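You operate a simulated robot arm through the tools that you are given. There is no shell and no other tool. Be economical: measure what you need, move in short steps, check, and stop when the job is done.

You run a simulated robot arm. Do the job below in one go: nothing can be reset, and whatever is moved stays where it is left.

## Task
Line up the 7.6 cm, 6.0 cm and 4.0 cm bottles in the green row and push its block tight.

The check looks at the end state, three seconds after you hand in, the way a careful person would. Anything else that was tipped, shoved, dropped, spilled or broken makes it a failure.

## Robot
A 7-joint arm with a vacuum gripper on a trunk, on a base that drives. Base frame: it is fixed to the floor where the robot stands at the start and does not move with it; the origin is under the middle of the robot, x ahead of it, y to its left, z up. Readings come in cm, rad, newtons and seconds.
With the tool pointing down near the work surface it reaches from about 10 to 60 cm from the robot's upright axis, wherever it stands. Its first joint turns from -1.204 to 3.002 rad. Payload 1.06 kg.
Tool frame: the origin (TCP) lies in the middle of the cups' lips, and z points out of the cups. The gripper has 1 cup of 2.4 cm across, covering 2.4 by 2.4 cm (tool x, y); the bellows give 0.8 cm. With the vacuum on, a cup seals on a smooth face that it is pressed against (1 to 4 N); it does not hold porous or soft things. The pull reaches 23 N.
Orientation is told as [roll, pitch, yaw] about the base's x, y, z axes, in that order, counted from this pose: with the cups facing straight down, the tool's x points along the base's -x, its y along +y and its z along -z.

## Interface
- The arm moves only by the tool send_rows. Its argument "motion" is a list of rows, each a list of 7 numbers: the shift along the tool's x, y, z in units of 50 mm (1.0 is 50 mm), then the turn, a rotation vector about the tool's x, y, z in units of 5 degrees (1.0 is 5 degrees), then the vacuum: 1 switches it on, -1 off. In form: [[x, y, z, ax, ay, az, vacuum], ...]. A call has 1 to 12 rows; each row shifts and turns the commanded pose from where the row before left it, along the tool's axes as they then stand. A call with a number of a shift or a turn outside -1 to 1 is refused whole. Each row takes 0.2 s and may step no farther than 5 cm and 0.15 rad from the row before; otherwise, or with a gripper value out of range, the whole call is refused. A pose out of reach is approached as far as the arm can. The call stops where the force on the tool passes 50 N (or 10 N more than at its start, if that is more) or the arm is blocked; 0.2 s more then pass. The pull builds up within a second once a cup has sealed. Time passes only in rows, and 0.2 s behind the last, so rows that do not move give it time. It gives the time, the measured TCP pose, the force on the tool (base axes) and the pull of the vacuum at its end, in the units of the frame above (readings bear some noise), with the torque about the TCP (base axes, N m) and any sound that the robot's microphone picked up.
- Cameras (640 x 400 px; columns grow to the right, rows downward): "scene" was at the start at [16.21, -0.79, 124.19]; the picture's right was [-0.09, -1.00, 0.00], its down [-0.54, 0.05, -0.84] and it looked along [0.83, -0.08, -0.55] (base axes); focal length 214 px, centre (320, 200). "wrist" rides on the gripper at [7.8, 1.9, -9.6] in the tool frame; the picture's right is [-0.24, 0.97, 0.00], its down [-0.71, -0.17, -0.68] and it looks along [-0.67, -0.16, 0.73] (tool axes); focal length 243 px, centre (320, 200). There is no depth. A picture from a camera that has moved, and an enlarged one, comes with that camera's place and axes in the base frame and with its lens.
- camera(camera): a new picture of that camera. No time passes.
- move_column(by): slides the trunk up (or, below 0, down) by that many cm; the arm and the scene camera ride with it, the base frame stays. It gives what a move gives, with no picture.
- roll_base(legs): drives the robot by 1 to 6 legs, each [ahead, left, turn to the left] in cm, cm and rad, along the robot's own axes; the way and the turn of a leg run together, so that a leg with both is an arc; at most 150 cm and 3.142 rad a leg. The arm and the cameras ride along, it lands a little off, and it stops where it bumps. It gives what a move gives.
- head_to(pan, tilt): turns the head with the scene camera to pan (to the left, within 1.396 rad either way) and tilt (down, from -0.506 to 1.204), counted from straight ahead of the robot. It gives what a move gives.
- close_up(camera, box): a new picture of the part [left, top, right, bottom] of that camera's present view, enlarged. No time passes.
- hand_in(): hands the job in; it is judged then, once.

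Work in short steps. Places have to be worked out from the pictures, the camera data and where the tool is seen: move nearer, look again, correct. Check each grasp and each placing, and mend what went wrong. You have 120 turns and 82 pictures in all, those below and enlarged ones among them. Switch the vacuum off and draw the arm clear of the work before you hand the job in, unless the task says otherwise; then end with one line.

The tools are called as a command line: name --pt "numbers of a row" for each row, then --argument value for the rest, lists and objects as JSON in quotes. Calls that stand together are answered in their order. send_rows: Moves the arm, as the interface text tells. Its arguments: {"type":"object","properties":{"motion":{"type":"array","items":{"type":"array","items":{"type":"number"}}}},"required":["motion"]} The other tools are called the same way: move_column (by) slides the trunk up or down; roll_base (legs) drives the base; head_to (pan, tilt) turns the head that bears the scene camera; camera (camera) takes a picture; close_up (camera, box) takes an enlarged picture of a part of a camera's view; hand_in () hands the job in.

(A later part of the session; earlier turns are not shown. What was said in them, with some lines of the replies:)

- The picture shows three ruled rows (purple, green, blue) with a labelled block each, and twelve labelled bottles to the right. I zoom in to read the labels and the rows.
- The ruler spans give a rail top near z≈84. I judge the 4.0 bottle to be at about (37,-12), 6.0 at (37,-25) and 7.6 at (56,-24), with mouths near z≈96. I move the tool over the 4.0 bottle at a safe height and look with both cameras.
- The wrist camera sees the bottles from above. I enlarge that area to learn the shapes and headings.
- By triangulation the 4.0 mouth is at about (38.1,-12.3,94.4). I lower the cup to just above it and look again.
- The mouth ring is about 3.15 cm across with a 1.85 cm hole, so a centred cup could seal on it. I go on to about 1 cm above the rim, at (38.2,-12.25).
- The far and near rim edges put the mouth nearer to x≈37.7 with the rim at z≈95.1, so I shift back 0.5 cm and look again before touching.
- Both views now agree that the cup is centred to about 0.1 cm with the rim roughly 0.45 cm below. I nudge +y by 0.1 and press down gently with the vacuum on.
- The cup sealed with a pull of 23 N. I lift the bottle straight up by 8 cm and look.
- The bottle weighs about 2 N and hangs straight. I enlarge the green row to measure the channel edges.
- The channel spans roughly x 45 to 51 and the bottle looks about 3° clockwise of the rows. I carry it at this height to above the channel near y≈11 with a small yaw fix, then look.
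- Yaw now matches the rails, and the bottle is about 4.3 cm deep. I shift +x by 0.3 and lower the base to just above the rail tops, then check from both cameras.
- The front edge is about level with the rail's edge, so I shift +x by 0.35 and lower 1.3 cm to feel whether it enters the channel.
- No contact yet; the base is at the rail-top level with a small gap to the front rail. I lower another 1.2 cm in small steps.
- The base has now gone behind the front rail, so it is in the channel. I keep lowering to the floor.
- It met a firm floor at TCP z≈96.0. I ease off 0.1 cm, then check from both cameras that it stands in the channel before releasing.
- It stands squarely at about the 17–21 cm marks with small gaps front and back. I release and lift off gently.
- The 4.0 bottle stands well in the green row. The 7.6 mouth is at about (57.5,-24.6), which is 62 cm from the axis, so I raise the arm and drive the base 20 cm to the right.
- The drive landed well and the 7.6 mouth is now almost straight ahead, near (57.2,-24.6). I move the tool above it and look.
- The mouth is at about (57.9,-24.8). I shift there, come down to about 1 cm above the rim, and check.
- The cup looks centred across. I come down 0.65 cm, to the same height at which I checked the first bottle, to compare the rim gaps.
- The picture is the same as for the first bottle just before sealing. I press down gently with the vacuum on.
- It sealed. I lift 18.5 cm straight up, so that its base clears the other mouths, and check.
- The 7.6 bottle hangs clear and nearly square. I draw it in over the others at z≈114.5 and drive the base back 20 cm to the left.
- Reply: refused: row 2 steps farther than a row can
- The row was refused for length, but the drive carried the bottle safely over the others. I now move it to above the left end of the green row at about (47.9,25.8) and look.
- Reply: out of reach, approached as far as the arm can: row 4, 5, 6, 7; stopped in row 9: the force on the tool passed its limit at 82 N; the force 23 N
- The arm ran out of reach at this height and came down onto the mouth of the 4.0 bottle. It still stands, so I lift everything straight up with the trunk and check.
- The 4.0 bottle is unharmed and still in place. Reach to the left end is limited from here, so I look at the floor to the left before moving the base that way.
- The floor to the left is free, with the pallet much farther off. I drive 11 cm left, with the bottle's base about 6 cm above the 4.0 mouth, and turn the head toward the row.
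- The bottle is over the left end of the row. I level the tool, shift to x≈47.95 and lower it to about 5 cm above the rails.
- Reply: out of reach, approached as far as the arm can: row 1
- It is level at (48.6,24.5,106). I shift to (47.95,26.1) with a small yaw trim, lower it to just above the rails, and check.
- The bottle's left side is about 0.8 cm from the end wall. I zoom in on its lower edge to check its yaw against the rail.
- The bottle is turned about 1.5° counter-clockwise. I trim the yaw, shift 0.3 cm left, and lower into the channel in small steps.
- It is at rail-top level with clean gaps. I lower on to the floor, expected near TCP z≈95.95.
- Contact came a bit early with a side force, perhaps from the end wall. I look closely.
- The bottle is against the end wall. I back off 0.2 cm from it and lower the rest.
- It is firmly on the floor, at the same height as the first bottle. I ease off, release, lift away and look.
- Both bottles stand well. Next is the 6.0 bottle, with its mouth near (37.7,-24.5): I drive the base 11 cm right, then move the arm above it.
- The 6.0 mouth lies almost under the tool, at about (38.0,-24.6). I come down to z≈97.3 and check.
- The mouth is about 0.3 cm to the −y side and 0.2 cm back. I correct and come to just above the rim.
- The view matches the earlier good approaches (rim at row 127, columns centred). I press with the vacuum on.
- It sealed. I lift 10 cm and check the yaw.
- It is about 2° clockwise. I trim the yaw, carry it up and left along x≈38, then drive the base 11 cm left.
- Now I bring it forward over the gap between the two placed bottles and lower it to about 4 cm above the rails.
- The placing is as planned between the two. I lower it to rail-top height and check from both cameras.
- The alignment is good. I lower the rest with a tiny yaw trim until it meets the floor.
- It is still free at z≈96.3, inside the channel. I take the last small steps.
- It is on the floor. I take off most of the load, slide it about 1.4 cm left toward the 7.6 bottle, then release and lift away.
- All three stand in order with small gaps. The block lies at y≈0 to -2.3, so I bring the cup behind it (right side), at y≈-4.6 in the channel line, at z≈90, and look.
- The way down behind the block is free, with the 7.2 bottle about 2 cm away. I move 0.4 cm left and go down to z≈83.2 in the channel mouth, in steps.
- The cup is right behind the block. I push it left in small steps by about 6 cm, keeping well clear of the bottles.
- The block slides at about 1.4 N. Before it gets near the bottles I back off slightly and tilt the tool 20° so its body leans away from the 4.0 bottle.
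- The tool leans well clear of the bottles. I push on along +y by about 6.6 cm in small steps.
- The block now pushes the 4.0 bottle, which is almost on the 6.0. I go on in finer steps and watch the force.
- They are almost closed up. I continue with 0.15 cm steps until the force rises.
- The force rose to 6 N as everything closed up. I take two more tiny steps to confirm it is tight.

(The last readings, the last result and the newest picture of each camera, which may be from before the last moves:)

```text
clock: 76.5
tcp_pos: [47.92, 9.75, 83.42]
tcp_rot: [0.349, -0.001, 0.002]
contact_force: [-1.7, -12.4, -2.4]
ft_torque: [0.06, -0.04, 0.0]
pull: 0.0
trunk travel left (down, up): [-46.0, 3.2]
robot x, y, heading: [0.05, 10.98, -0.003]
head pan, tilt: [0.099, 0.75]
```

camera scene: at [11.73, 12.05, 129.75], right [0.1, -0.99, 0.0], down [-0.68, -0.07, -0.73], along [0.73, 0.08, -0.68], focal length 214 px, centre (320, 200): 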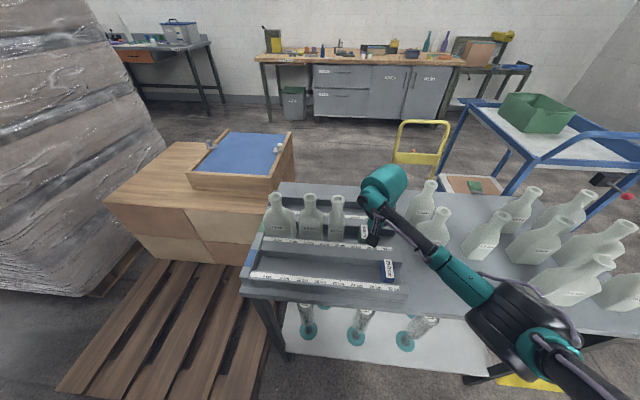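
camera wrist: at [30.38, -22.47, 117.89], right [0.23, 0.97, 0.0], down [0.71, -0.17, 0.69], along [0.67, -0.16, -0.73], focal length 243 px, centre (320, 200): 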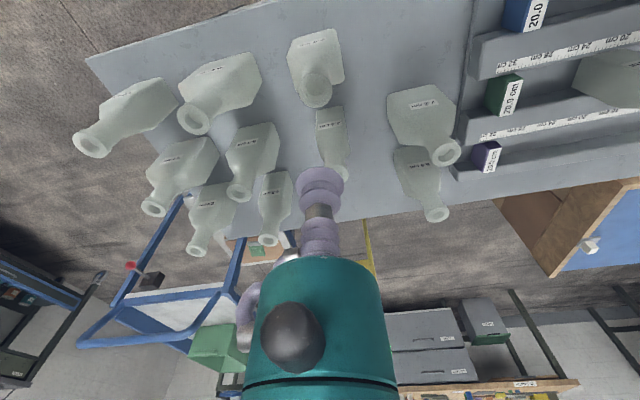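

The force reached 12 N with hardly any travel, so the row is tight. I back off, raise the tool, untilt it and inspect.

send_rows --pt "0 -0.1 -0.036 0 0 0 -1" --pt "0 -0.25 -0.09 0 0 0 -1" --pt "0 0.2 -0.56 0 0 0 -1" --pt "0 0.2 -0.56 0 0 0 -1" --pt "0 0.25 -0.7 0 0 0 -1" --pt "0 0.25 -0.7 0 0 0 -1" --pt "0 0.25 -0.7 0 0 0 -1" --pt "0 0.25 -0.7 0 0 0 -1" --pt "0 0.25 -0.7 0 0 0 -1" --pt "0 0 0 0 0 0 -1"

close_up --camera "scene" --box '[250, 180, 370, 260]'

camera --camera "wrist"

```text
clock: 78.7
tcp_pos: [47.85, 7.79, 107.97]
tcp_rot: [0.351, -0.001, -0.001]
contact_force: [0.3, 0.2, -0.2]
ft_torque: [0.04, 0.01, 0.01]
pull: 0.0
trunk travel left (down, up): [-46.0, 3.2]
robot x, y, heading: [-0.04, 11.29, 0.001]
head pan, tilt: [0.099, 0.75]
```

```text
5.00 times, centred on (310, 220) of scene
camera zoom: at [11.74, 12.07, 129.75], right [0.1, -0.99, 0.0], down [-0.68, -0.07, -0.73], along [0.73, 0.07, -0.68], focal length 1072 px, centre (370, 100)
```

zoom: 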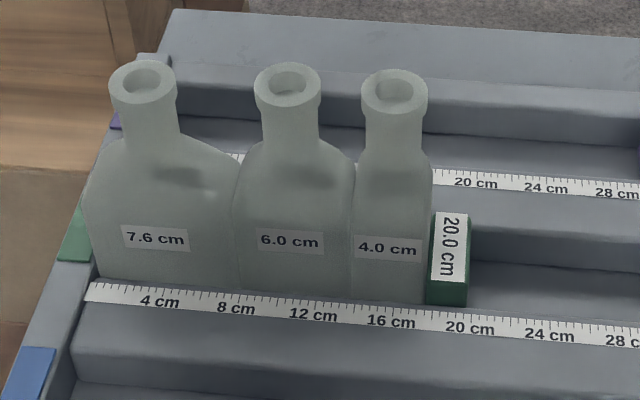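

```text
10 pictures are left
camera wrist: at [40.09, 6.4, 117.56], right [0.23, 0.91, 0.33], down [0.71, -0.4, 0.59], along [0.67, 0.1, -0.74], focal length 243 px, centre (320, 200)
```

wrist: 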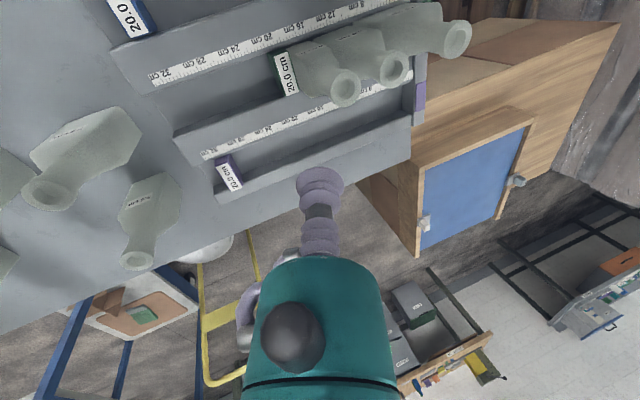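

The row looks closed. I zoom in on the left end and on the block from the scene camera to confirm there is no gap.

close_up --camera "scene" --box '[258, 205, 308, 245]'

close_up --camera "wrist" --box '[260, 0, 480, 130]'

close_up --camera "scene" --box '[308, 205, 358, 245]'

```text
10.00 times, centred on (283, 225) of scene
camera zoom: at [11.74, 12.07, 129.75], right [0.1, -0.99, 0.0], down [-0.68, -0.07, -0.73], along [0.73, 0.07, -0.68], focal length 2145 px, centre (690, -50)
```

zoom: 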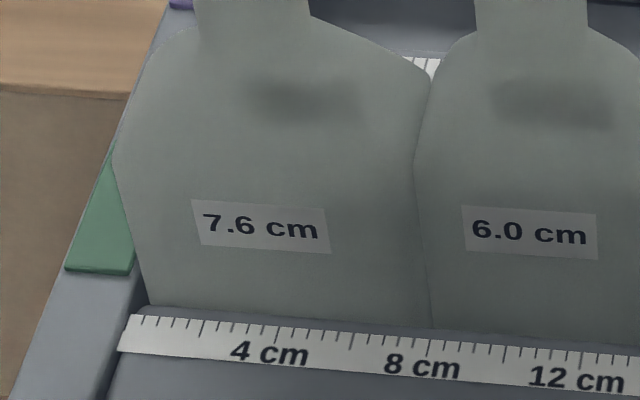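

```text
2.91 times, centred on (370, 65) of wrist
camera zoom: at [40.09, 6.4, 117.56], right [0.23, 0.91, 0.33], down [0.71, -0.4, 0.59], along [0.67, 0.1, -0.74], focal length 706 px, centre (174, 593)
```

zoom: 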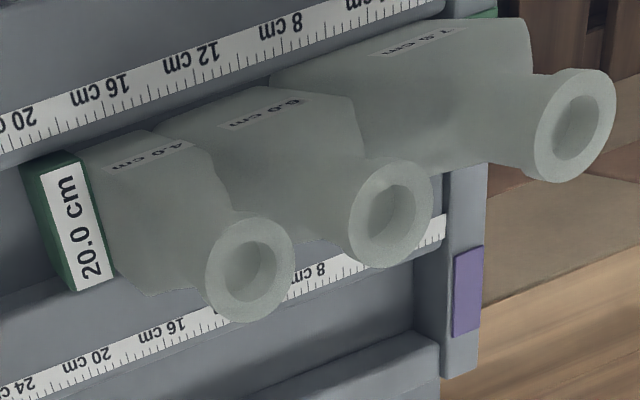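

```text
10.00 times, centred on (333, 225) of scene
camera zoom: at [11.74, 12.07, 129.75], right [0.1, -0.99, 0.0], down [-0.68, -0.07, -0.73], along [0.73, 0.07, -0.68], focal length 2145 px, centre (190, -50)
```

zoom: 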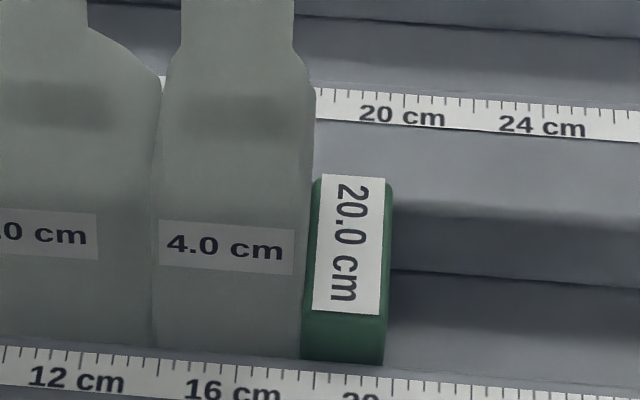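

Everything is in order, square and touching: end wall, 7.6, 6.0, 4.0, block. I draw the arm back clear of the row.

send_rows --pt "0.4 0 -0.1 0 0 0 -1" --pt "0.8 0 0 0 0 0 -1" --pt "0.8 0 0 0 0 0 -1" --pt "0 0 0 1 0 0 -1" --pt "0 0 0 1 0 0 -1" --pt "0 0 0 1 0 0 -1" --pt "0 0 0 1 0 0 -1" --pt "0 0 0 0 0 0 -1"

camera --camera "scene"

```text
clock: 80.5
tcp_pos: [37.92, 7.58, 108.53]
tcp_rot: [0.001, -0.001, -0.001]
contact_force: [0.3, -0.4, -0.1]
ft_torque: [0.01, -0.01, -0.01]
pull: 0.1
trunk travel left (down, up): [-46.0, 3.2]
robot x, y, heading: [-0.45, 11.23, 0.001]
head pan, tilt: [0.099, 0.75]
```

```text
6 pictures are left
camera scene: at [11.73, 12.06, 129.75], right [0.1, -0.99, 0.0], down [-0.68, -0.07, -0.73], along [0.73, 0.07, -0.68], focal length 214 px, centre (320, 200)
```

scene: 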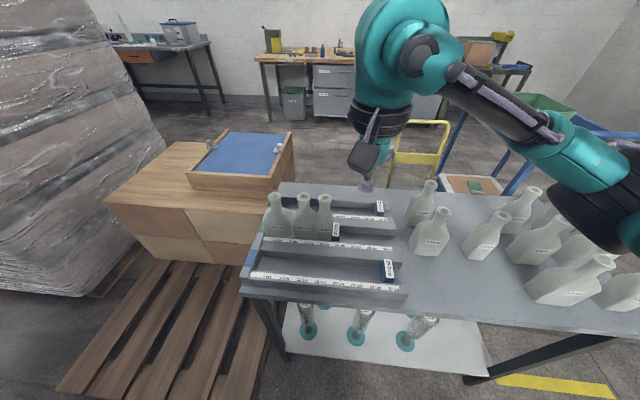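

The row is done, the other bottles stand upright and look undisturbed, the vacuum is off and the arm is clear, so I hand in.

hand_in

```text
The job is handed in.
```

The 7.6, 6.0 and 4.0 cm bottles stand in that order from the end wall in the green row, with its block pushed tight against them; while carrying the 7.6 bottle I pressed it down on the 4.0 bottle's mouth (82 N), but neither tipped and I saw no damage.
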